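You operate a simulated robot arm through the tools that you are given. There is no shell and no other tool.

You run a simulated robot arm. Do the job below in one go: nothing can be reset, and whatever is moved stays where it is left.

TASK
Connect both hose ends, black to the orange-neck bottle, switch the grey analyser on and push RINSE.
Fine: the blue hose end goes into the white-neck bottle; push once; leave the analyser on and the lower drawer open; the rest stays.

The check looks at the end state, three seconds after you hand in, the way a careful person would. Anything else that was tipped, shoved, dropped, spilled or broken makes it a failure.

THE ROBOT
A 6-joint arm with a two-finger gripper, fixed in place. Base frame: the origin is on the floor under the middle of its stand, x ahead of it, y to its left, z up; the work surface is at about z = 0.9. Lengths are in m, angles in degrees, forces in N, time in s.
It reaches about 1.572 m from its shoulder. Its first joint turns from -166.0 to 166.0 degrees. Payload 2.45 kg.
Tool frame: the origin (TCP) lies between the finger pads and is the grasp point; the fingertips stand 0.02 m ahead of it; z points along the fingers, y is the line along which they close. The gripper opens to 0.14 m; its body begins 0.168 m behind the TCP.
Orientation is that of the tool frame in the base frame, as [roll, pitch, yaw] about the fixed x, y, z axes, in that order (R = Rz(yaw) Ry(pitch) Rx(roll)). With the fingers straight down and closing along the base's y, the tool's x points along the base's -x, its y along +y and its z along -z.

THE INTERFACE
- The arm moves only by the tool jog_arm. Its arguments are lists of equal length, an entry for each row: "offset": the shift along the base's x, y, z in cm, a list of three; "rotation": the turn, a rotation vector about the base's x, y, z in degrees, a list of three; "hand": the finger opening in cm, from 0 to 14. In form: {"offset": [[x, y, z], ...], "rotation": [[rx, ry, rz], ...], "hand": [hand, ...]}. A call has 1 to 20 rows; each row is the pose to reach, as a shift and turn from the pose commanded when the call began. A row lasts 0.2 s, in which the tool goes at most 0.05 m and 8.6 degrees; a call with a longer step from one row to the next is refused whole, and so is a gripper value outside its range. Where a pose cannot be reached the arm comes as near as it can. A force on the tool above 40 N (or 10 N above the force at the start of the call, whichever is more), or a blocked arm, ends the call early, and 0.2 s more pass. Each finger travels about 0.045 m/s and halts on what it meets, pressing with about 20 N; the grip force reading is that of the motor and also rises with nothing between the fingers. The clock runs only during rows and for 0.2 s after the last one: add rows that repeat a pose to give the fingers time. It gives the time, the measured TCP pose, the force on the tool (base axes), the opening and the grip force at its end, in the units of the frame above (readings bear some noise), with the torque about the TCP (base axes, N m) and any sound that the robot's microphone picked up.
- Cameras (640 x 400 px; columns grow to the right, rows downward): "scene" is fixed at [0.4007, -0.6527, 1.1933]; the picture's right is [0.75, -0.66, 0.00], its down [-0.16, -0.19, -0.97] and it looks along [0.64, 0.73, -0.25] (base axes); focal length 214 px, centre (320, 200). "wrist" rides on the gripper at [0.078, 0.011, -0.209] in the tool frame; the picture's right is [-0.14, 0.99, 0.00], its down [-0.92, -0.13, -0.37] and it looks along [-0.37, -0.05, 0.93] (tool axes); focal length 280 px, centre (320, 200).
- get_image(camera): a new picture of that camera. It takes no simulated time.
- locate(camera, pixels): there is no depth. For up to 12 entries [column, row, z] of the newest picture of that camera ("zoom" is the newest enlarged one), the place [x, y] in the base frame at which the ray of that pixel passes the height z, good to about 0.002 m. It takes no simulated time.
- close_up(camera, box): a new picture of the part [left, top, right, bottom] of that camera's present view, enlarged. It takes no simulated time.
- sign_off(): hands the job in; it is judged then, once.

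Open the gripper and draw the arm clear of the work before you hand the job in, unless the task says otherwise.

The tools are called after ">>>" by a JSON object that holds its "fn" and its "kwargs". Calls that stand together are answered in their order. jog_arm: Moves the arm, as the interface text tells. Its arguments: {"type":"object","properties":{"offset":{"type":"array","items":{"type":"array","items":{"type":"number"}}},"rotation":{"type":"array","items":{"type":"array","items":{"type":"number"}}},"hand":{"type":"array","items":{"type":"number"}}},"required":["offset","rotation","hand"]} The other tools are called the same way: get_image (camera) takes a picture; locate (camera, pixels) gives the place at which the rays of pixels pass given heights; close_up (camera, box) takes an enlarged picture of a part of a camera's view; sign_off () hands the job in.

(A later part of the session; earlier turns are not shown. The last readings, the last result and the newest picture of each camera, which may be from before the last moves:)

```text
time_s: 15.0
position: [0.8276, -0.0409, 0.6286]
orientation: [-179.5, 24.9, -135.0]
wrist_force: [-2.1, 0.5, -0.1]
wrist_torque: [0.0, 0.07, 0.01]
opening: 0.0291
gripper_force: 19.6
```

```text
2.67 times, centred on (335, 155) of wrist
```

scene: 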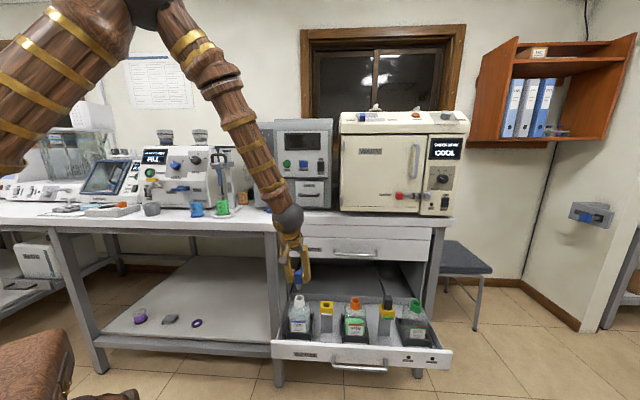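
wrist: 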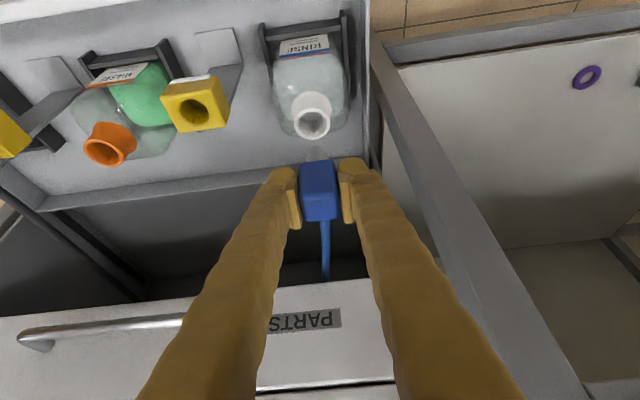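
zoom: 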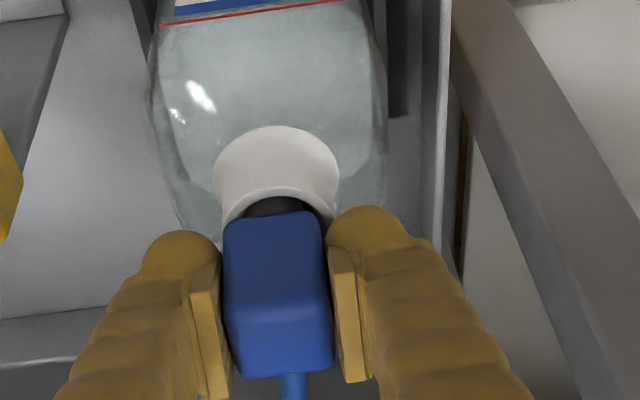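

A small side force of -2 N in x shows; I ease 0.1 cm toward -x and lower 0.5 cm more.

>>> {"fn": "jog_arm", "kwargs": {"offset": [[-0.1, 0, 0], [-0.1, 0, -0.15], [-0.1, 0, -0.3], [-0.1, 0, -0.45], [-0.1, 0, -0.45]], "rotation": [[0, 0, 0], [0, 0, 0], [0, 0, 0], [0, 0, 0], [0, 0, 0]], "hand": [2, 2, 2, 2, 2]}}

>>> {"fn": "close_up", "kwargs": {"camera": "scene", "box": [265, 270, 345, 320]}}

>>> {"fn": "close_up", "kwargs": {"camera": "scene", "box": [400, 345, 450, 370]}}

```text
time_s: 16.2
position: [0.8262, -0.0403, 0.6258]
orientation: [-179.6, 25.1, -134.9]
wrist_force: [-3.7, 4.7, 18.7]
wrist_torque: [0.17, 0.0, 0.01]
opening: 0.0285
gripper_force: 20.4
```

```text
8.00 times, centred on (305, 295) of scene
```

zoom: 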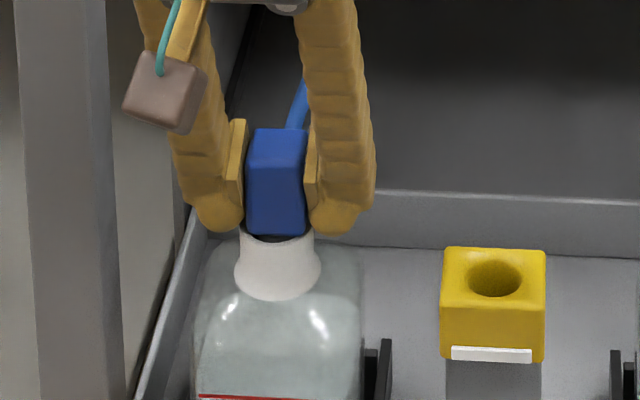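

```text
12.80 times, centred on (425, 358) of scene
```

zoom: 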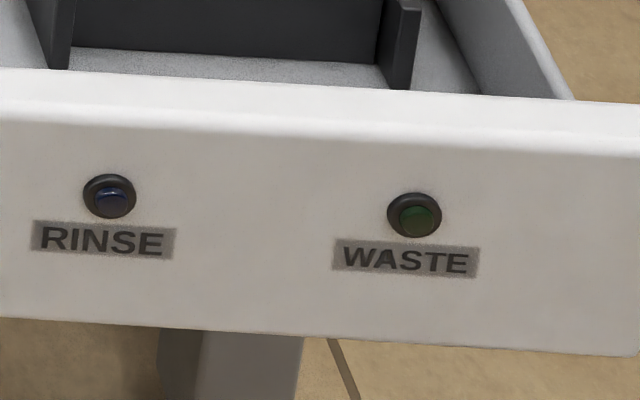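

There is 18.7 N of upward force now. I zoom in to see whether the body sits on the neck ring.

>>> {"fn": "close_up", "kwargs": {"camera": "scene", "box": [285, 280, 315, 310]}}

>>> {"fn": "close_up", "kwargs": {"camera": "wrist", "box": [290, 120, 370, 230]}}

```text
13.33 times, centred on (300, 295) of scene
```

zoom: 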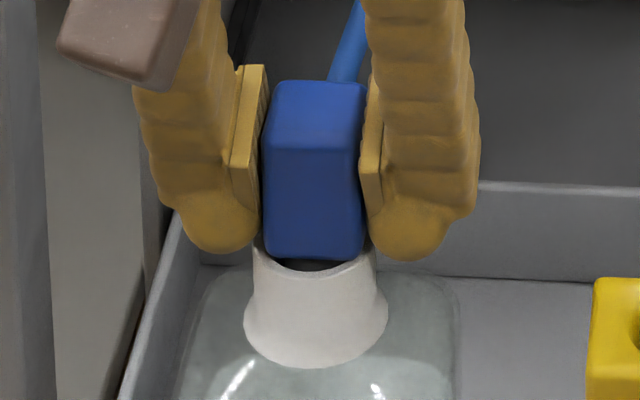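

```text
3.64 times, centred on (330, 175) of wrist
```

zoom: 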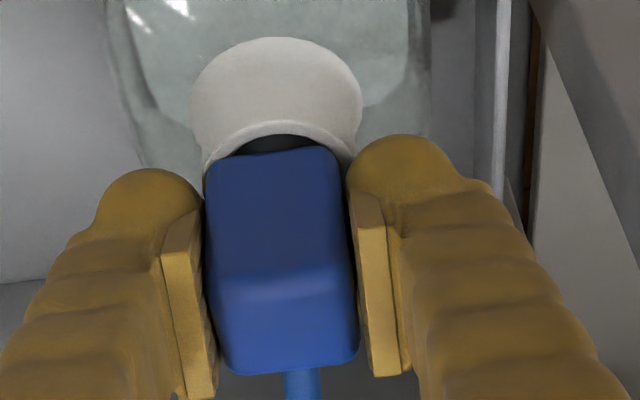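

The body's lower front edge shows a dark gap above the rim. I locate the body's bottom front edge (299.5,299.3) and rim front (299.6,300.85) to judge the remaining gap.

>>> {"fn": "get_image", "kwargs": {"camera": "scene"}}

>>> {"fn": "locate", "kwargs": {"camera": "scene", "pixels": [[299.5, 299.3, 0.59], [299.5, 299.3, 0.595], [299.5, 299.3, 0.6], [299.5, 299.3, 0.605], [299.6, 300.85, 0.585], [299.6, 300.85, 0.59], [299.6, 300.85, 0.595], [299.6, 300.85, 0.6]]}}

>>> {"fn": "get_image", "kwargs": {"camera": "wrist"}}

>>> {"fn": "locate", "kwargs": {"camera": "wrist", "pixels": [[317.6, 161.5, 0.59], [317.6, 161.5, 0.595], [317.6, 161.5, 0.6], [317.6, 161.5, 0.605], [318.2, 153.6, 0.585], [318.2, 153.6, 0.59], [318.2, 153.6, 0.595], [318.2, 153.6, 0.6]]}}

```text
taken
```

scene: 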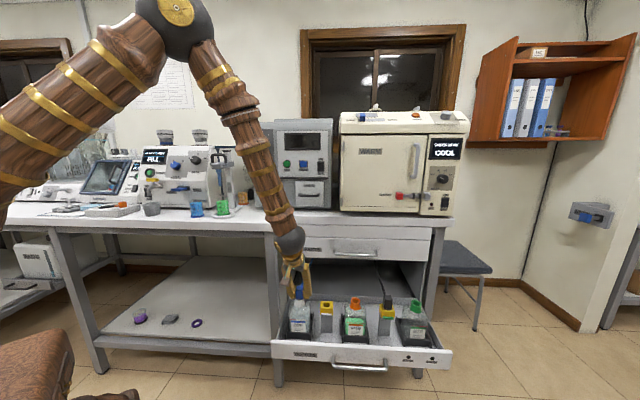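

```text
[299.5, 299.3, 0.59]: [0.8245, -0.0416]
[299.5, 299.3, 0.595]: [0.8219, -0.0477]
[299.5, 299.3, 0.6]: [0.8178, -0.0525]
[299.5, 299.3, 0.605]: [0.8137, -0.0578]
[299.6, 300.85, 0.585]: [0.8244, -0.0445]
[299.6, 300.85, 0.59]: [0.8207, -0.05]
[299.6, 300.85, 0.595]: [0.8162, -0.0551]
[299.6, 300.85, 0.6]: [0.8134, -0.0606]
```

```text
taken
```

wrist: 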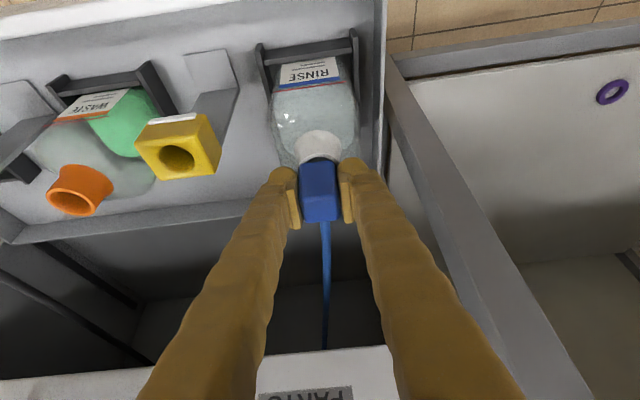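

```text
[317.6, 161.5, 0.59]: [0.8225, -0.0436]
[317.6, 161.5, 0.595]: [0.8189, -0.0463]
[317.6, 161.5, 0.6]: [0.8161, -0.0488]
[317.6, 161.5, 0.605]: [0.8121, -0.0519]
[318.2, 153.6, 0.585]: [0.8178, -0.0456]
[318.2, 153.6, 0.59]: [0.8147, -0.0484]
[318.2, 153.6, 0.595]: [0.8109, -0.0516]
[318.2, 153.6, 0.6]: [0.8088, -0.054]
```

Body bottom (~0.597) is nearly level with the rim (~0.595), so it may be seated or just resting. I press 2 mm more to see whether it yields.

>>> {"fn": "jog_arm", "kwargs": {"offset": [[0, 0, -0.1], [0, 0, -0.2], [0, 0, -0.2]], "rotation": [[0, 0, 0], [0, 0, 0], [0, 0, 0]], "hand": [2, 2, 2]}}

>>> {"fn": "close_up", "kwargs": {"camera": "scene", "box": [285, 280, 315, 310]}}

>>> {"fn": "close_up", "kwargs": {"camera": "scene", "box": [400, 345, 450, 370]}}

```text
time_s: 17.0
position: [0.8261, -0.0406, 0.6243]
orientation: [-179.5, 25.1, -134.7]
wrist_force: [-3.7, 1.5, 38.9]
wrist_torque: [0.29, 0.46, 0.06]
opening: 0.0288
gripper_force: 20.2
```

```text
13.33 times, centred on (300, 295) of scene
```

zoom: 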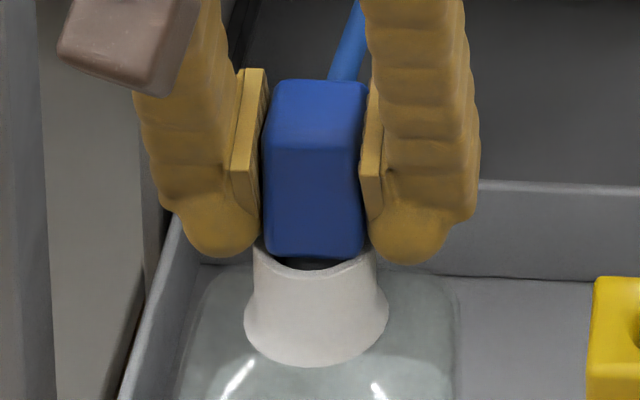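

```text
12.80 times, centred on (425, 358) of scene
```

zoom: 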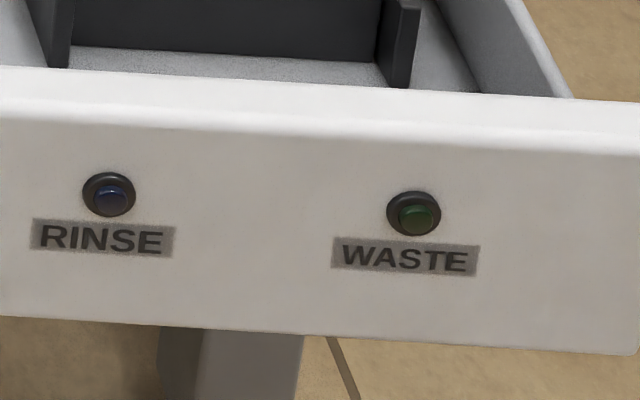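

It is a hard stop at ~39 N with no further travel, and the TCP height matches the body resting on the rim. I unload 3.5 mm, then open the fingers to 5 cm.

>>> {"fn": "jog_arm", "kwargs": {"offset": [[0, 0, 0.15], [0, 0, 0.35], [0, 0, 0.35], [0, 0, 0.35], [0, 0, 0.35], [0, 0, 0.35]], "rotation": [[0, 0, 0], [0, 0, 0], [0, 0, 0], [0, 0, 0], [0, 0, 0], [0, 0, 0]], "hand": [2, 2, 3.5, 4.5, 5, 5]}}

>>> {"fn": "close_up", "kwargs": {"camera": "scene", "box": [285, 280, 315, 310]}}

>>> {"fn": "close_up", "kwargs": {"camera": "wrist", "box": [270, 80, 400, 230]}}

```text
time_s: 18.4
position: [0.825, -0.041, 0.6271]
orientation: [-179.5, 25.0, -134.9]
wrist_force: [-1.3, 0.2, -0.1]
wrist_torque: [-0.01, -0.02, -0.01]
opening: 0.0499
gripper_force: 0.1
```

```text
13.33 times, centred on (300, 295) of scene
```

zoom: 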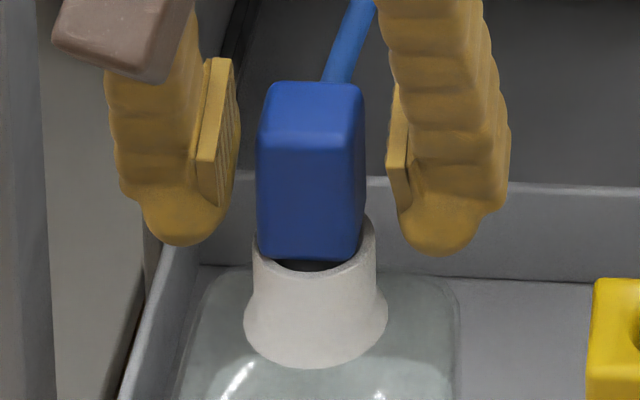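

```text
2.67 times, centred on (335, 155) of wrist
```

zoom: 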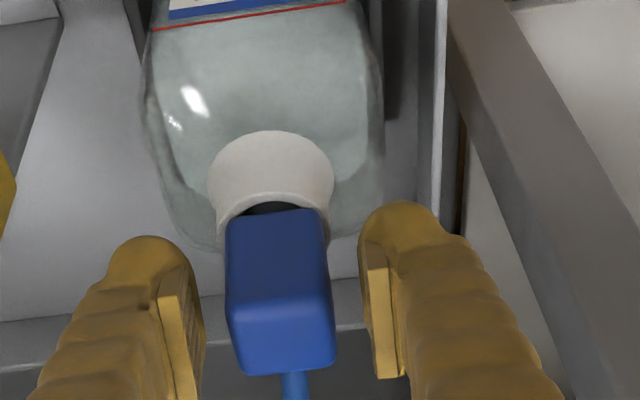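

The plug is released and sits in the white neck. I retract 9 cm back along the tool axis and look again.

>>> {"fn": "jog_arm", "kwargs": {"offset": [[-0.3, -0.3, 0.9], [-0.9, -0.9, 2.7], [-1.8, -1.8, 5.4], [-2.7, -2.7, 8.2], [-3.6, -3.6, 10.9], [-3.6, -3.6, 10.9]], "rotation": [[0, 0, 0], [0, 0, 0], [0, 0, 0], [0, 0, 0], [0, 0, 0], [0, 0, 0]], "hand": [5.5, 6, 6.5, 7, 7.5, 7.5]}}

>>> {"fn": "close_up", "kwargs": {"camera": "scene", "box": [285, 280, 315, 310]}}

>>> {"fn": "get_image", "kwargs": {"camera": "wrist"}}

>>> {"fn": "close_up", "kwargs": {"camera": "scene", "box": [260, 250, 460, 375]}}

```text
time_s: 19.8
position: [0.7891, -0.0759, 0.7362]
orientation: [-179.6, 25.0, -134.9]
wrist_force: [-0.5, -0.2, -0.6]
wrist_torque: [0.01, -0.03, 0.0]
opening: 0.0751
gripper_force: 0.0
```

```text
13.33 times, centred on (300, 295) of scene
```

zoom: 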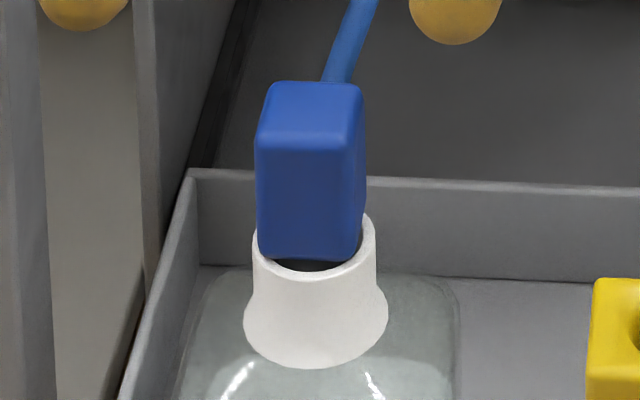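

```text
taken
```

wrist: 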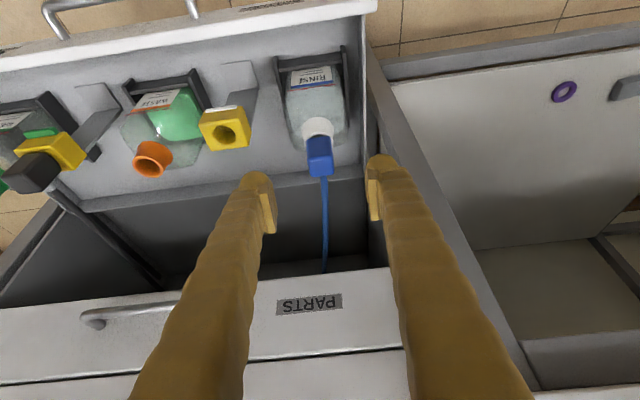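

```text
3.20 times, centred on (360, 312) of scene
```

zoom: 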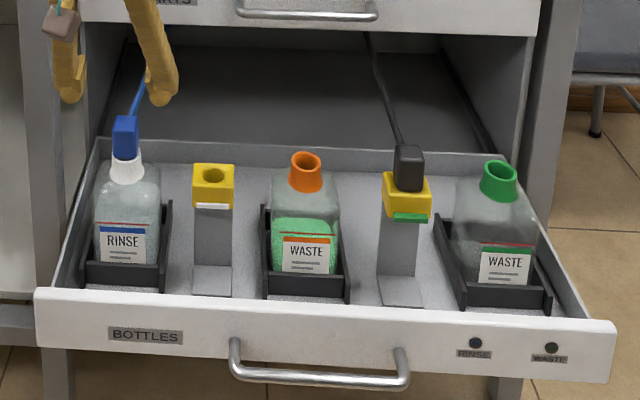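

The blue plug stays in the white neck; I'll confirm with the lamps once powered. Now I move over to the black plug at (1.036,-0.304) with a standoff.

>>> {"fn": "jog_arm", "kwargs": {"offset": [[0, 0, 3], [0, 0, 6], [2.8, -3.1, 6], [5.6, -6.3, 6], [8.4, -9.4, 6], [11.1, -12.6, 6], [13.9, -15.7, 6], [16.7, -18.9, 6], [19.5, -22, 6], [22.3, -25.2, 6], [22.3, -25.2, 2.5], [22.3, -25.2, -1], [22.3, -25.2, -3], [22.3, -25.2, -3]], "rotation": [[0, 0, 0], [0, 0, 0], [0, 0, 0], [0, 0, 0], [0, 0, 0], [0, 0, 0], [0, 0, 0], [0, 0, 0], [0, 0, 0], [0, 0, 0], [0, 0, 0], [0, 0, 0], [0, 0, 0], [0, 0, 0]], "hand": [7.5, 7.5, 7.5, 7.5, 7.5, 7.5, 7.5, 7.5, 7.5, 7.5, 7.5, 7.5, 7.5, 7.5]}}

>>> {"fn": "get_image", "kwargs": {"camera": "wrist"}}

>>> {"fn": "close_up", "kwargs": {"camera": "scene", "box": [320, 240, 440, 330]}}

>>> {"fn": "close_up", "kwargs": {"camera": "wrist", "box": [240, 90, 460, 230]}}

```text
time_s: 22.8
position: [1.0139, -0.3288, 0.7037]
orientation: [-179.5, 25.0, -134.8]
wrist_force: [-0.2, -0.2, -0.7]
wrist_torque: [0.0, -0.01, -0.01]
opening: 0.0749
gripper_force: 0.0
```

```text
taken
```

wrist: 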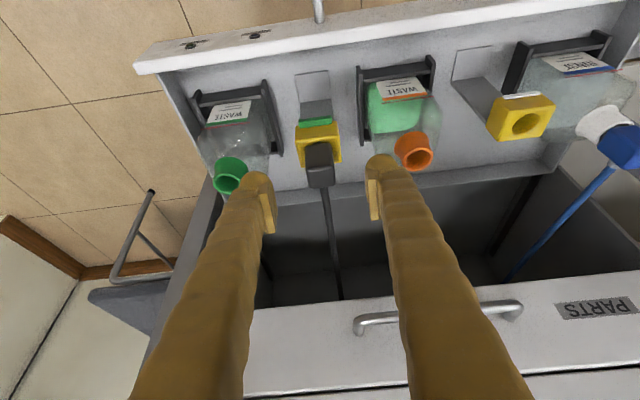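

```text
4.44 times, centred on (380, 285) of scene
```

zoom: 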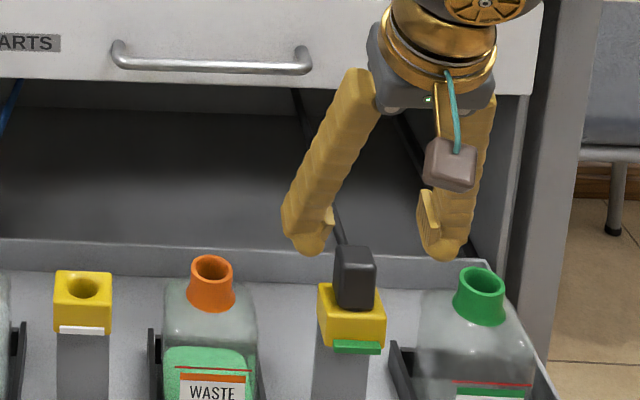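

```text
2.86 times, centred on (350, 160) of wrist
```

zoom: 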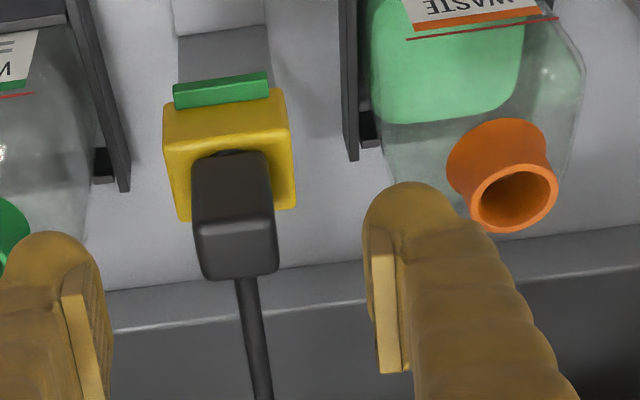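

The black plug is centred between the fingers at (321,179). I locate it and the orange ring from this view.

>>> {"fn": "locate", "kwargs": {"camera": "wrist", "pixels": [[321.3, 178.9, 0.635], [321.3, 178.9, 0.643], [417.9, 159, 0.585], [417.9, 159, 0.595], [417.9, 159, 0.605]]}}

>>> {"fn": "get_image", "kwargs": {"camera": "scene"}}

>>> {"fn": "locate", "kwargs": {"camera": "scene", "pixels": [[387, 297.7, 0.635], [387, 297.7, 0.643], [355.3, 300.6, 0.585], [355.3, 300.6, 0.595], [355.3, 300.6, 0.605]]}}

```text
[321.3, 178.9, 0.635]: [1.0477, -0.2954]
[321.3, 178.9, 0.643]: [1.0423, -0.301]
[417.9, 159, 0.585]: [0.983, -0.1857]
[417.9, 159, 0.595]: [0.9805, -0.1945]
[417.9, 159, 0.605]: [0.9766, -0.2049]
```

```text
taken
```

scene: 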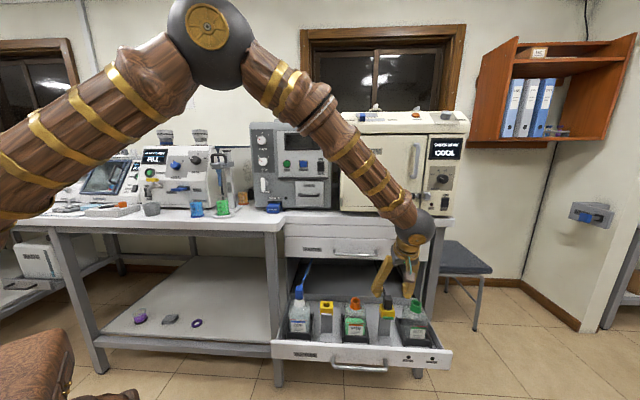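

```text
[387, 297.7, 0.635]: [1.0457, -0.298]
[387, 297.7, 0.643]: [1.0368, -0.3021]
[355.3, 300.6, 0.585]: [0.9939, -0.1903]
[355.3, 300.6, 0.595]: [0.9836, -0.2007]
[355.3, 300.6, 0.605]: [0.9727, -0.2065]
```

The black plug is at about (1.039,-0.301). I advance to the grasp height as for the blue one.

>>> {"fn": "jog_arm", "kwargs": {"offset": [[0.6, 0.7, -1.9], [1.3, 1.4, -3.8], [1.9, 2.1, -5.7], [2.5, 2.7, -7.4], [2.5, 2.7, -7.4]], "rotation": [[0, 0, 0], [0, 0, 0], [0, 0, 0], [0, 0, 0], [0, 0, 0]], "hand": [7.5, 7, 6.5, 6, 6]}}

>>> {"fn": "close_up", "kwargs": {"camera": "wrist", "box": [220, 90, 440, 230]}}

>>> {"fn": "close_up", "kwargs": {"camera": "scene", "box": [340, 270, 420, 320]}}

```text
time_s: 24.0
position: [1.0399, -0.3005, 0.6331]
orientation: [-179.5, 25.1, -134.9]
wrist_force: [-0.8, 0.5, 0.3]
wrist_torque: [-0.01, 0.0, 0.02]
opening: 0.0598
gripper_force: 0.0
```

```text
2.86 times, centred on (330, 160) of wrist
```

zoom: 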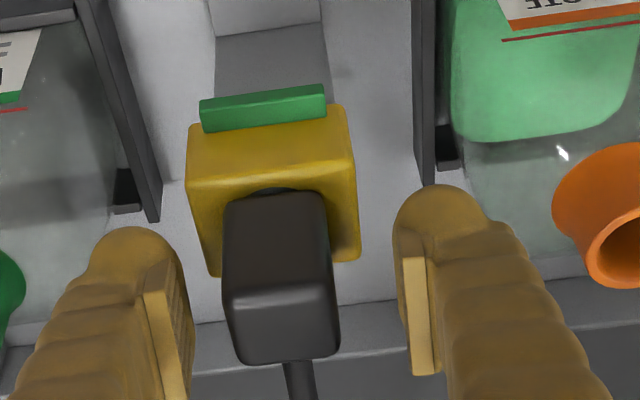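

```text
8.00 times, centred on (380, 295) of scene
```

zoom: 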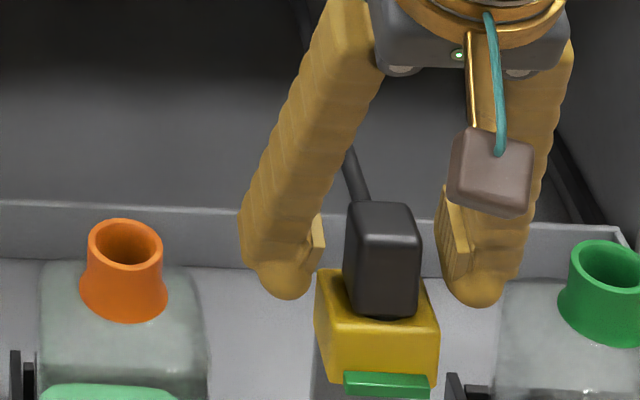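

The hand is ~4 mm high and ~2 mm off along e compared with the blue grasp. I correct (+0.15,-0.15,-0.4) and close.

>>> {"fn": "jog_arm", "kwargs": {"offset": [[0.15, -0.15, -0.2], [0.15, -0.15, -0.4], [0.15, -0.15, -0.4], [0.15, -0.15, -0.4], [0.15, -0.15, -0.4], [0.15, -0.15, -0.4], [0.15, -0.15, -0.4]], "rotation": [[0, 0, 0], [0, 0, 0], [0, 0, 0], [0, 0, 0], [0, 0, 0], [0, 0, 0], [0, 0, 0]], "hand": [6, 6, 4.5, 3.5, 2, 2, 2]}}

>>> {"fn": "close_up", "kwargs": {"camera": "wrist", "box": [220, 90, 440, 230]}}

>>> {"fn": "close_up", "kwargs": {"camera": "scene", "box": [340, 270, 420, 320]}}

```text
time_s: 25.6
position: [1.0407, -0.3031, 0.6278]
orientation: [-179.5, 25.2, -134.9]
wrist_force: [0.3, 0.7, -0.6]
wrist_torque: [0.0, 0.02, 0.02]
opening: 0.0289
gripper_force: 20.0
```

```text
2.86 times, centred on (330, 160) of wrist
```

zoom: 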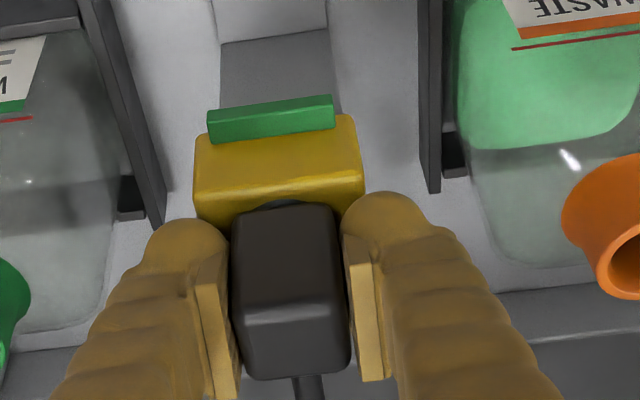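

```text
8.00 times, centred on (380, 295) of scene
```

zoom: 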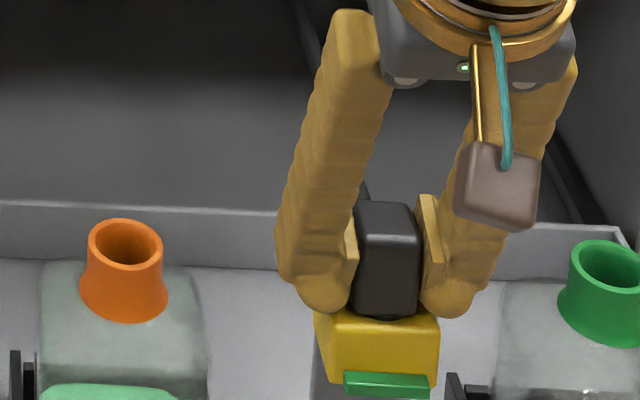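

Black plug held at 2.89 cm opening. I lift it straight up 7 cm, as with the blue one.

>>> {"fn": "jog_arm", "kwargs": {"offset": [[0, 0, 0.3], [0, 0, 0.8], [0, 0, 1.8], [0, 0, 3.2], [0, 0, 4.6], [0, 0, 6], [0, 0, 7], [0, 0, 7]], "rotation": [[0, 0, 0], [0, 0, 0], [0, 0, 0], [0, 0, 0], [0, 0, 0], [0, 0, 0], [0, 0, 0], [0, 0, 0]], "hand": [2, 2, 2, 2, 2, 2, 2, 2]}}

>>> {"fn": "get_image", "kwargs": {"camera": "wrist"}}

>>> {"fn": "close_up", "kwargs": {"camera": "wrist", "box": [280, 80, 450, 180]}}

>>> {"fn": "close_up", "kwargs": {"camera": "scene", "box": [335, 265, 415, 315]}}

```text
time_s: 27.4
position: [1.0385, -0.3028, 0.6989]
orientation: [-179.5, 25.0, -134.9]
wrist_force: [0.0, -1.2, -1.2]
wrist_torque: [-0.02, 0.0, 0.0]
opening: 0.0287
gripper_force: 19.8
```

```text
taken
```

wrist: 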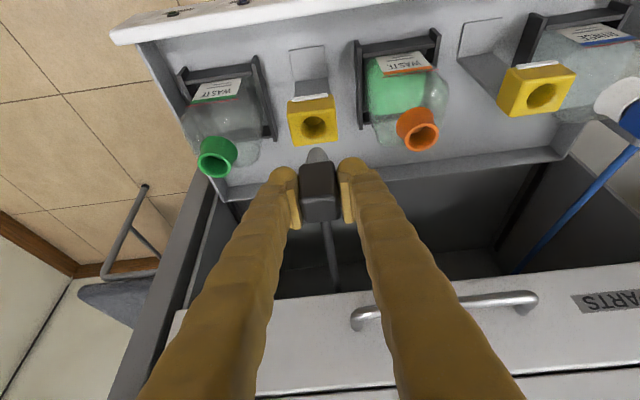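

```text
3.76 times, centred on (365, 130) of wrist
```

zoom: 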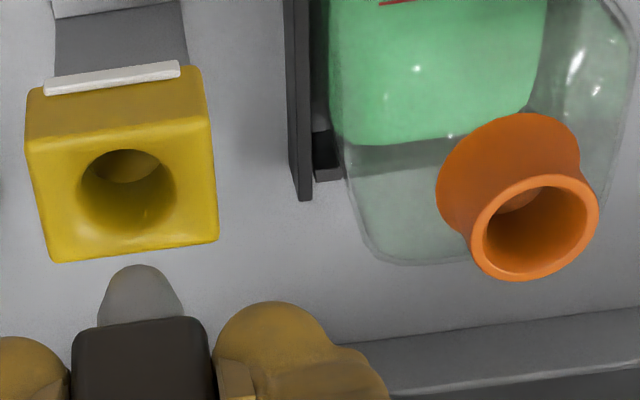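

```text
8.00 times, centred on (375, 290) of scene
```

zoom: 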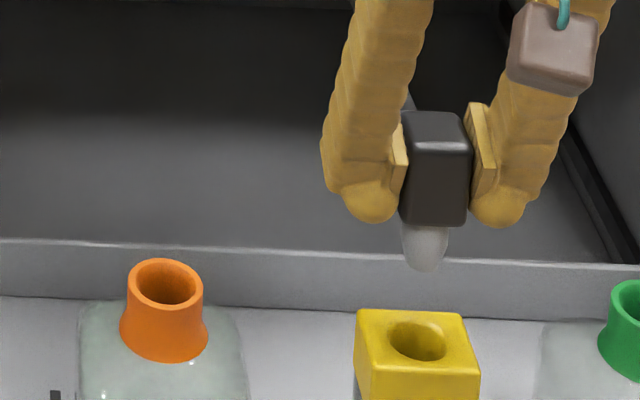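

I locate the black holder's hole and the orange ring: wrist (314,127.1) and (422.1,137.4); scene (387.25,307.5) and (355.6,300.4).

>>> {"fn": "get_image", "kwargs": {"camera": "scene"}}

>>> {"fn": "locate", "kwargs": {"camera": "wrist", "pixels": [[314, 127.1, 0.59], [314, 127.1, 0.597], [422.1, 137.4, 0.585], [422.1, 137.4, 0.595], [422.1, 137.4, 0.605]]}}

>>> {"fn": "locate", "kwargs": {"camera": "scene", "pixels": [[387.25, 307.5, 0.59], [387.25, 307.5, 0.597], [355.6, 300.4, 0.585], [355.6, 300.4, 0.595], [355.6, 300.4, 0.605]]}}

```text
taken
```

scene: 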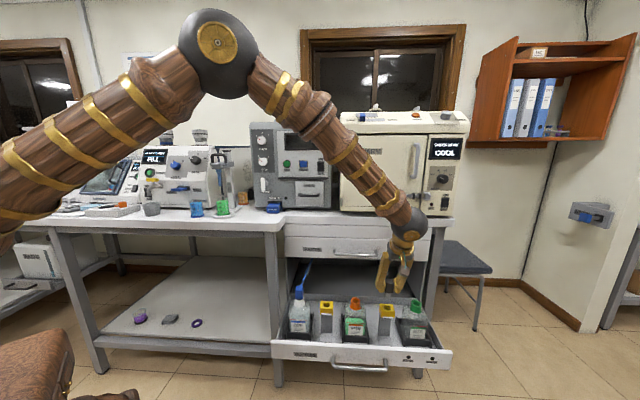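

```text
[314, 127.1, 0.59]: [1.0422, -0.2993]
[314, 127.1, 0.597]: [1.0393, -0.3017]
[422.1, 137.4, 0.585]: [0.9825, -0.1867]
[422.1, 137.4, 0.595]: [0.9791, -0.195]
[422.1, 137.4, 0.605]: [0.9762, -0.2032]
```

```text
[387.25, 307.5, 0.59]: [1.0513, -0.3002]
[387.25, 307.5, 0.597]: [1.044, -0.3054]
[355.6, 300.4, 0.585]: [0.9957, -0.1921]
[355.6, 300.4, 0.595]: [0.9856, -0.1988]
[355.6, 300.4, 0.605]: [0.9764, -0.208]
```

Both views give a shift of about (-6.05,+10.5) cm. I carry the black plug over the orange neck and check.

>>> {"fn": "jog_arm", "kwargs": {"offset": [[-1.5, 2.6, 0], [-3.0, 5.2, 0], [-4.6, 7.8, 0], [-6.1, 10.35, 0], [-6.1, 10.35, -2], [-6.1, 10.35, -3.5], [-6.1, 10.35, -3.5]], "rotation": [[0, 0, 0], [0, 0, 0], [0, 0, 0], [0, 0, 0], [0, 0, 0], [0, 0, 0], [0, 0, 0]], "hand": [2, 2, 2, 2, 2, 2, 2]}}

>>> {"fn": "close_up", "kwargs": {"camera": "wrist", "box": [270, 80, 400, 230]}}

>>> {"fn": "close_up", "kwargs": {"camera": "scene", "box": [330, 270, 390, 310]}}

```text
time_s: 29.0
position: [0.9804, -0.2, 0.6612]
orientation: [-179.4, 25.1, -134.9]
wrist_force: [0.9, 0.2, -0.5]
wrist_torque: [0.0, 0.01, -0.02]
opening: 0.029
gripper_force: 20.1
```

```text
2.67 times, centred on (335, 155) of wrist
```

zoom: 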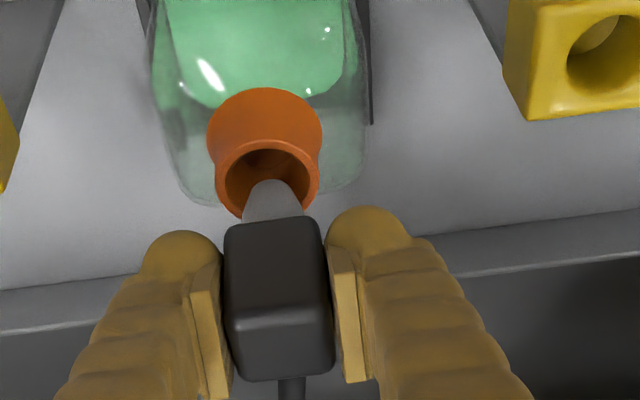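

```text
10.00 times, centred on (360, 290) of scene
```

zoom: 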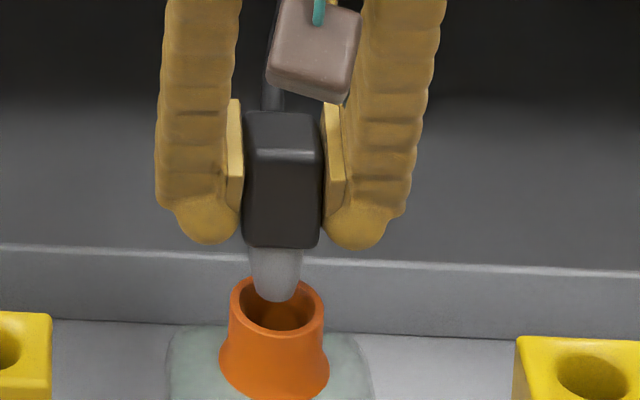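

The black stem is above the orange ring, aligned within ~1 mm. I nudge (+0.05,-0.05) and lower 2 cm into the neck.

>>> {"fn": "jog_arm", "kwargs": {"offset": [[0.05, -0.05, -0.4], [0.05, -0.05, -0.8], [0.05, -0.05, -1.2], [0.05, -0.05, -1.6], [0.05, -0.05, -2.0], [0.05, -0.05, -2.0]], "rotation": [[0, 0, 0], [0, 0, 0], [0, 0, 0], [0, 0, 0], [0, 0, 0], [0, 0, 0]], "hand": [2, 2, 2, 2, 2, 2]}}

>>> {"fn": "close_up", "kwargs": {"camera": "wrist", "box": [270, 80, 400, 230]}}

>>> {"fn": "close_up", "kwargs": {"camera": "scene", "box": [330, 275, 390, 315]}}

```text
time_s: 30.4
position: [0.9804, -0.202, 0.6418]
orientation: [-179.5, 25.1, -134.9]
wrist_force: [-0.2, 0.8, -0.2]
wrist_torque: [-0.04, -0.02, 0.03]
opening: 0.0287
gripper_force: 20.0
```

```text
2.67 times, centred on (335, 155) of wrist
```

zoom: 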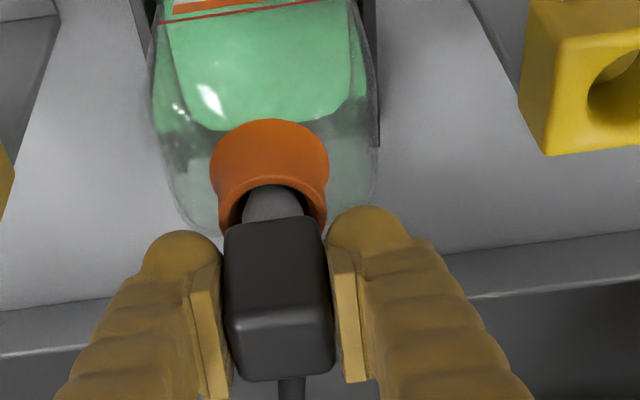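

```text
10.00 times, centred on (360, 295) of scene
```

zoom: 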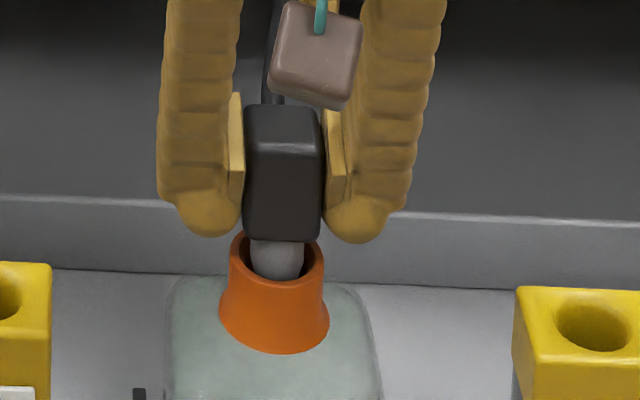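

The stem is in the orange neck without force. I lower another 1.2 cm in small steps.

>>> {"fn": "jog_arm", "kwargs": {"offset": [[0, 0, -0.3], [0, 0, -0.6], [0, 0, -0.9], [0, 0, -1.2], [0, 0, -1.2]], "rotation": [[0, 0, 0], [0, 0, 0], [0, 0, 0], [0, 0, 0], [0, 0, 0]], "hand": [2, 2, 2, 2, 2]}}

>>> {"fn": "close_up", "kwargs": {"camera": "wrist", "box": [270, 80, 400, 230]}}

>>> {"fn": "close_up", "kwargs": {"camera": "scene", "box": [340, 280, 370, 310]}}

```text
time_s: 31.6
position: [0.9794, -0.1998, 0.6305]
orientation: [-179.5, 25.1, -134.9]
wrist_force: [-0.9, -0.4, -0.9]
wrist_torque: [0.01, -0.01, 0.01]
opening: 0.0287
gripper_force: 20.1
```

```text
2.67 times, centred on (335, 155) of wrist
```

zoom: 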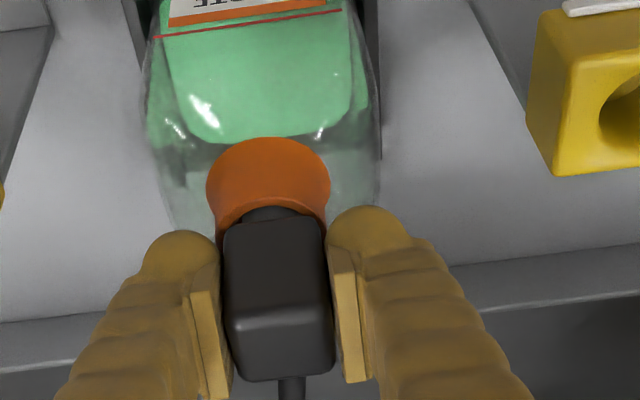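

```text
13.33 times, centred on (355, 295) of scene
```

zoom: 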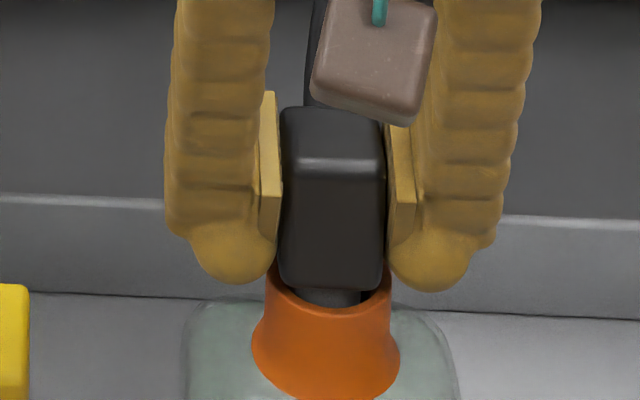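

No force yet at 0.6305. I continue down in 1.5 mm steps to feel the seat.

>>> {"fn": "jog_arm", "kwargs": {"offset": [[0, 0, -0.15], [0, 0, -0.3], [0, 0, -0.45], [0, 0, -0.6], [0, 0, -0.6]], "rotation": [[0, 0, 0], [0, 0, 0], [0, 0, 0], [0, 0, 0], [0, 0, 0]], "hand": [2, 2, 2, 2, 2]}}

>>> {"fn": "close_up", "kwargs": {"camera": "scene", "box": [340, 280, 370, 310]}}

>>> {"fn": "close_up", "kwargs": {"camera": "wrist", "box": [270, 80, 400, 230]}}

```text
time_s: 32.8
position: [0.9809, -0.1992, 0.626]
orientation: [-179.5, 25.1, -134.7]
wrist_force: [3.0, 2.3, 19.5]
wrist_torque: [0.13, -0.12, 0.0]
opening: 0.0284
gripper_force: 19.9
```

```text
13.33 times, centred on (355, 295) of scene
```

zoom: 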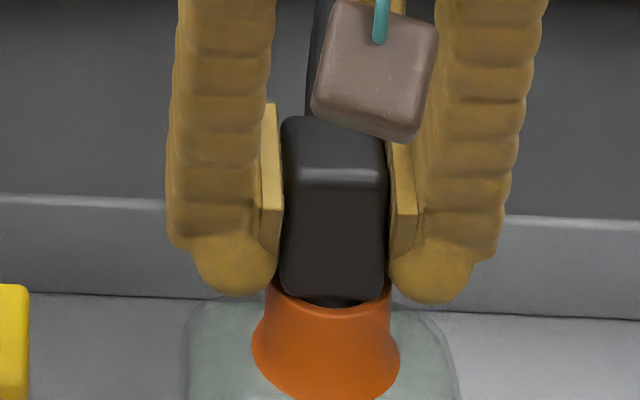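

```text
2.67 times, centred on (335, 155) of wrist
```

zoom: 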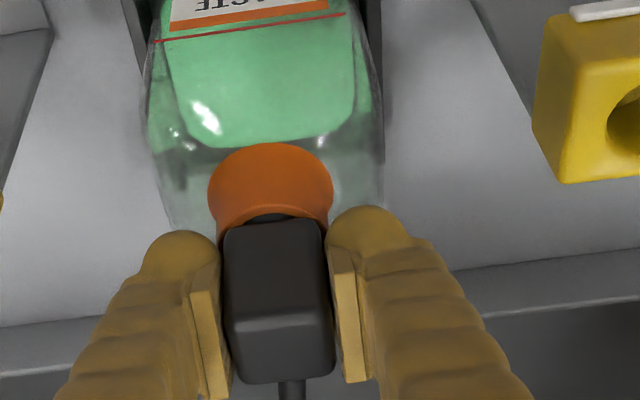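

The seat is felt at z=0.626 with 19.5 N, the same height as the blue plug. I unload 2 mm and open the fingers.

>>> {"fn": "jog_arm", "kwargs": {"offset": [[0, 0, 0.1], [0, 0, 0.2], [0, 0, 0.2], [0, 0, 0.2], [0, 0, 0.2], [0, 0, 0.2]], "rotation": [[0, 0, 0], [0, 0, 0], [0, 0, 0], [0, 0, 0], [0, 0, 0], [0, 0, 0]], "hand": [2, 2, 3.5, 4.5, 5, 5]}}

>>> {"fn": "close_up", "kwargs": {"camera": "scene", "box": [340, 280, 370, 310]}}

>>> {"fn": "close_up", "kwargs": {"camera": "wrist", "box": [270, 80, 400, 230]}}

```text
time_s: 34.2
position: [0.9792, -0.1996, 0.6267]
orientation: [-179.5, 24.9, -134.9]
wrist_force: [-0.6, 0.3, 0.1]
wrist_torque: [-0.02, 0.01, 0.01]
opening: 0.0501
gripper_force: 0.1
```

```text
13.33 times, centred on (355, 295) of scene
```

zoom: 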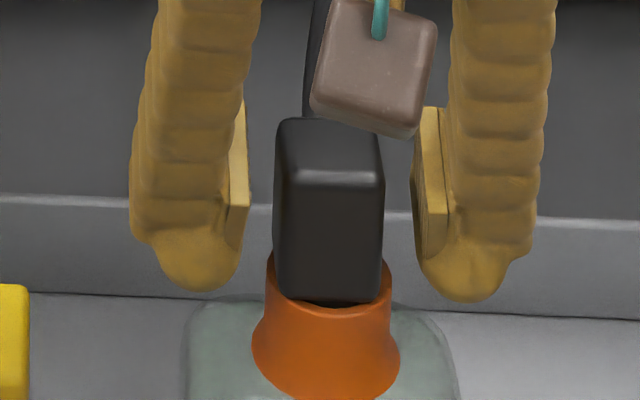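

```text
2.67 times, centred on (335, 155) of wrist
```

zoom: 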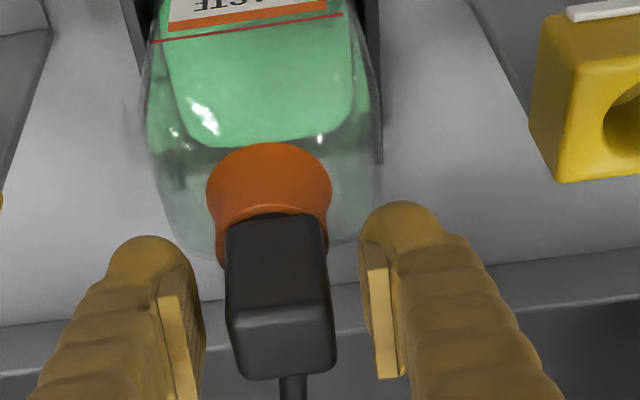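

The black plug sits in the orange neck. I retract along the tool axis and inspect both plugs.

>>> {"fn": "jog_arm", "kwargs": {"offset": [[-0.3, -0.3, 0.9], [-0.9, -0.9, 2.7], [-1.8, -1.8, 5.4], [-2.7, -2.7, 8.2], [-3.6, -3.6, 10.9], [-5, -5, 14], [-7, -7, 17], [-7, -7, 17]], "rotation": [[0, 0, 0], [0, 0, 0], [0, 0, 0], [0, 0, 0], [0, 0, 0], [0, 0, 0], [0, 0, 0], [0, 0, 0]], "hand": [5.5, 6, 6.5, 7, 7.5, 7.5, 7.5, 7.5]}}

>>> {"fn": "close_up", "kwargs": {"camera": "scene", "box": [260, 250, 460, 375]}}

>>> {"fn": "close_up", "kwargs": {"camera": "scene", "box": [340, 280, 370, 310]}}

>>> {"fn": "close_up", "kwargs": {"camera": "scene", "box": [285, 280, 315, 310]}}

>>> {"fn": "get_image", "kwargs": {"camera": "wrist"}}

```text
time_s: 36.0
position: [0.9051, -0.2676, 0.7964]
orientation: [-179.4, 25.2, -134.9]
wrist_force: [-0.6, 0.0, -0.1]
wrist_torque: [0.0, 0.02, -0.01]
opening: 0.0751
gripper_force: 0.1
```

```text
3.20 times, centred on (360, 312) of scene
```

zoom: 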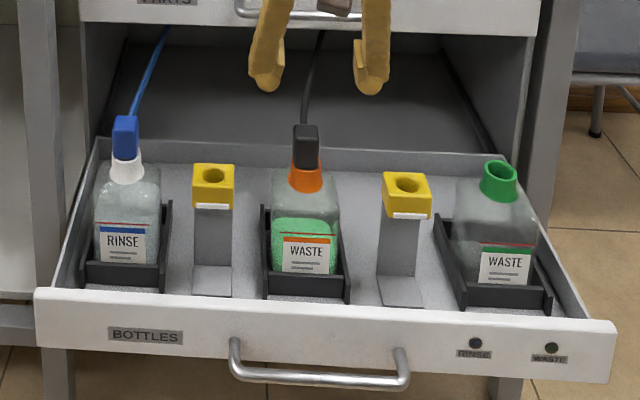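

```text
13.33 times, centred on (355, 295) of scene
```

zoom: 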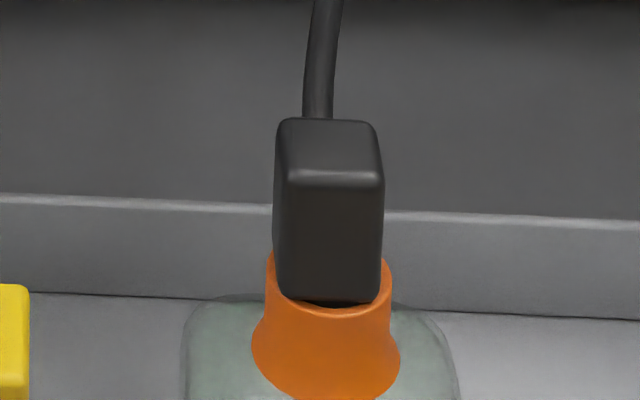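

```text
13.33 times, centred on (300, 295) of scene
```

zoom: 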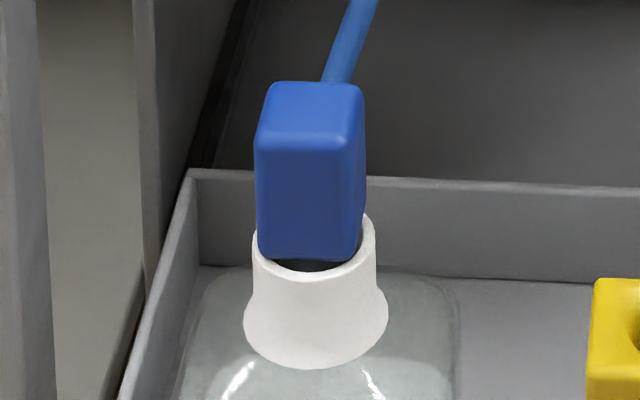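

```text
taken
```

wrist: 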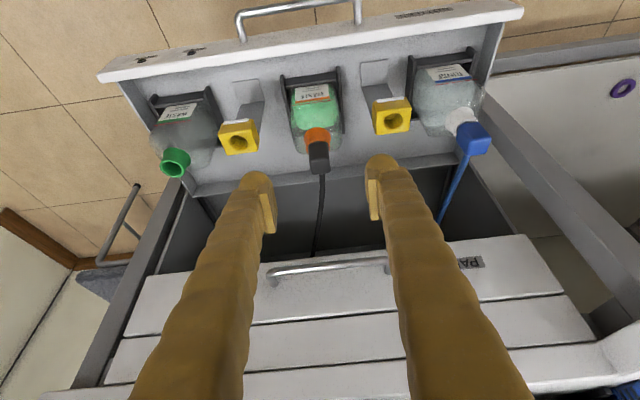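

Both plugs sit in their necks; the lamps on the drawer are dark while the analyser is off. I now go to the analyser: rise to z≈1.12 in front of its panel, turning the gripper horizontal and closing the fingers.

>>> {"fn": "jog_arm", "kwargs": {"offset": [[-0.7, 1.0, 2.7], [-1.4, 2.2, 5.4], [-2.1, 3.5, 8.1], [-2.8, 4.8, 10.8], [-3.5, 6.0, 13.5], [-4.2, 7.3, 16.2], [-5.0, 8.5, 18.9], [-5.7, 9.8, 21.6], [-6.4, 11.0, 24.3], [-7.1, 12.3, 27.0], [-7.8, 13.5, 29.7], [-8.5, 14.8, 32.4]], "rotation": [[3.8, -3.8, 0], [7.6, -7.6, 0], [11.5, -11.5, 0], [15.3, -15.3, 0], [19.1, -19.1, 0], [23, -23, 0], [26.8, -26.8, 0], [30.6, -30.6, 0], [34.5, -34.5, 0], [38.3, -38.3, 0], [42.1, -42.1, 0], [46, -46, 0]], "hand": [7, 6.5, 6, 5.5, 5, 4, 3, 2, 1, 0, 0, 0]}}

>>> {"fn": "get_image", "kwargs": {"camera": "wrist"}}

>>> {"fn": "get_image", "kwargs": {"camera": "scene"}}

```text
time_s: 38.6
position: [0.8223, -0.1228, 1.124]
orientation: [-39.0, 89.8, 5.3]
wrist_force: [0.8, 0.5, 0.3]
wrist_torque: [0.0, -0.03, -0.01]
opening: 0.0002
gripper_force: 20.0
```

```text
taken
```

wrist: 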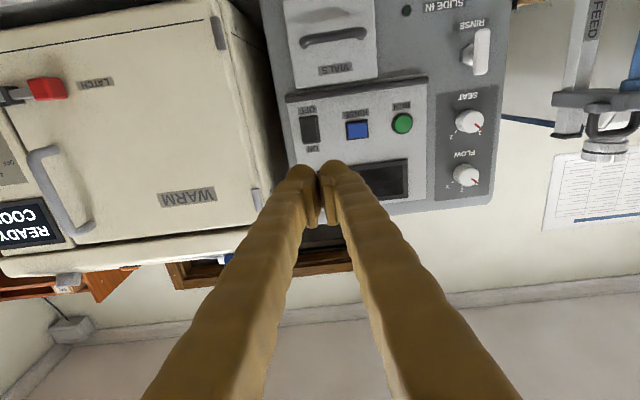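

```text
taken
```

scene: 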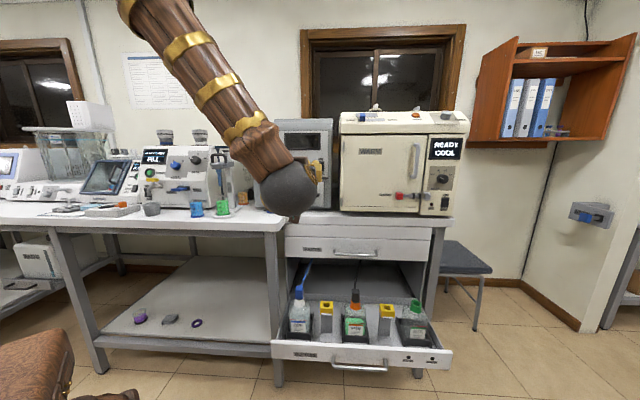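

The panel is visible upside-down: RINSE (357,130), rocker (310,129), RUN (402,123). I zoom and locate these at panel heights.

>>> {"fn": "close_up", "kwargs": {"camera": "wrist", "box": [270, 70, 440, 215]}}

>>> {"fn": "locate", "kwargs": {"camera": "wrist", "pixels": [[357, 130, 1.1], [357, 130, 1.11], [357, 130, 1.12], [310, 129, 1.1], [310, 129, 1.11], [310, 129, 1.12], [402, 123, 1.1], [402, 123, 1.11], [402, 123, 1.12]]}}

```text
2.76 times, centred on (355, 142) of wrist
```

zoom: 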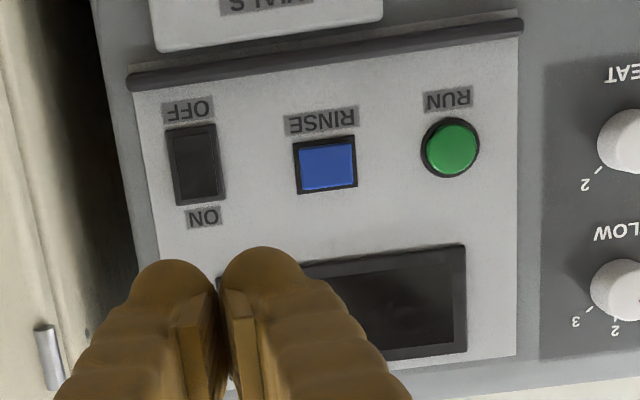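

```text
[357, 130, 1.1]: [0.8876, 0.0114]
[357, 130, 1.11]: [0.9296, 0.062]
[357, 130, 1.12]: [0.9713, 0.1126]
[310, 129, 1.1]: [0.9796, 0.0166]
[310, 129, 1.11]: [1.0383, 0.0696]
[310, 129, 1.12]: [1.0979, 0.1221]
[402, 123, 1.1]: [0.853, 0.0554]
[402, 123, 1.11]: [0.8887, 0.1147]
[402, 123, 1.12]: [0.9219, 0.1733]
```

RINSE is at (0.957,0.097,1.117) and the rocker centre at (1.0105,0.044,1.105), so its ON half is near z≈1.118. I move to about 3 cm in front of the rocker's ON half.

>>> {"fn": "jog_arm", "kwargs": {"offset": [[3.0, 2.6, -0.1], [6.1, 5.2, -0.2], [9.1, 7.9, -0.4], [12.2, 10.5, -0.5], [14.8, 12.7, -0.6], [14.8, 12.7, -0.6]], "rotation": [[0, 0, 0], [0, 0, 0], [0, 0, 0], [0, 0, 0], [0, 0, 0], [0, 0, 0]], "hand": [0, 0, 0, 0, 0, 0]}}

>>> {"fn": "get_image", "kwargs": {"camera": "wrist"}}

>>> {"fn": "close_up", "kwargs": {"camera": "wrist", "box": [240, 100, 440, 225]}}

>>> {"fn": "close_up", "kwargs": {"camera": "scene", "box": [250, 110, 350, 215]}}

```text
time_s: 40.0
position: [0.9722, 0.0024, 1.1139]
orientation: [-53.6, 89.8, -9.0]
wrist_force: [-0.1, -0.1, -0.1]
wrist_torque: [0.01, -0.01, 0.01]
opening: 0.0
gripper_force: 19.8
```

```text
taken
```

wrist: 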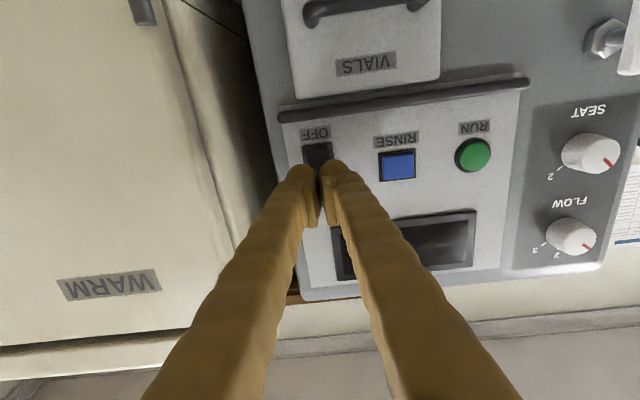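

```text
3.20 times, centred on (340, 162) of wrist
```

zoom: 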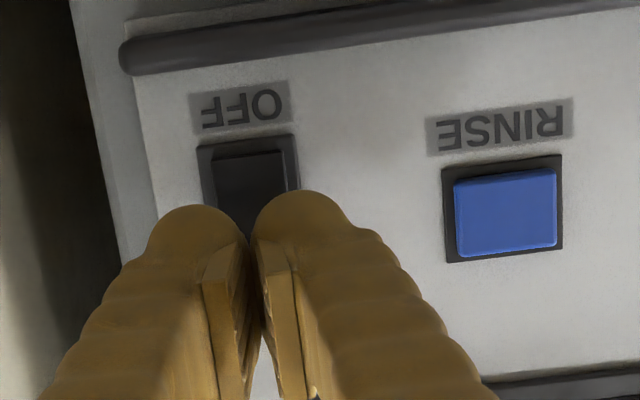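

```text
3.81 times, centred on (300, 162) of scene
```

zoom: 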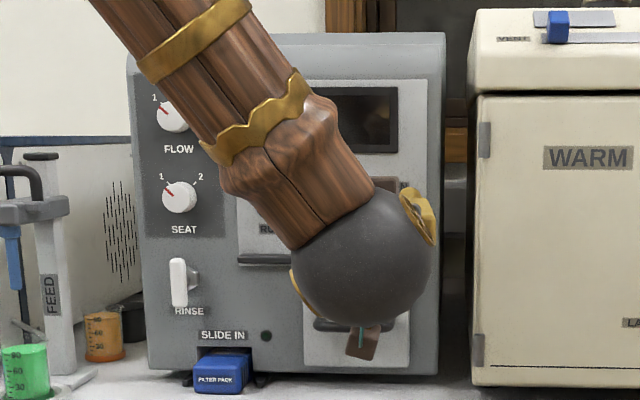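

The fingertips line up with the rocker's column. I check the OFF end of the rocker (316.6,143.3) and RINSE (397,165) in this view for height calibration.

>>> {"fn": "locate", "kwargs": {"camera": "wrist", "pixels": [[316.6, 143.3, 1.075], [316.6, 143.3, 1.08], [316.6, 143.3, 1.085], [316.6, 143.3, 1.09], [397.2, 165.5, 1.11], [397.2, 165.5, 1.115], [397.2, 165.5, 1.12]]}}

```text
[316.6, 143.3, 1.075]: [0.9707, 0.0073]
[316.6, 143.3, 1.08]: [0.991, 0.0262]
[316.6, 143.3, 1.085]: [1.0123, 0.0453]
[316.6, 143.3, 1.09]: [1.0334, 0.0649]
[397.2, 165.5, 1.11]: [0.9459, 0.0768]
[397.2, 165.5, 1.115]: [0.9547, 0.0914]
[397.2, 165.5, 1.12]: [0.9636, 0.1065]
```

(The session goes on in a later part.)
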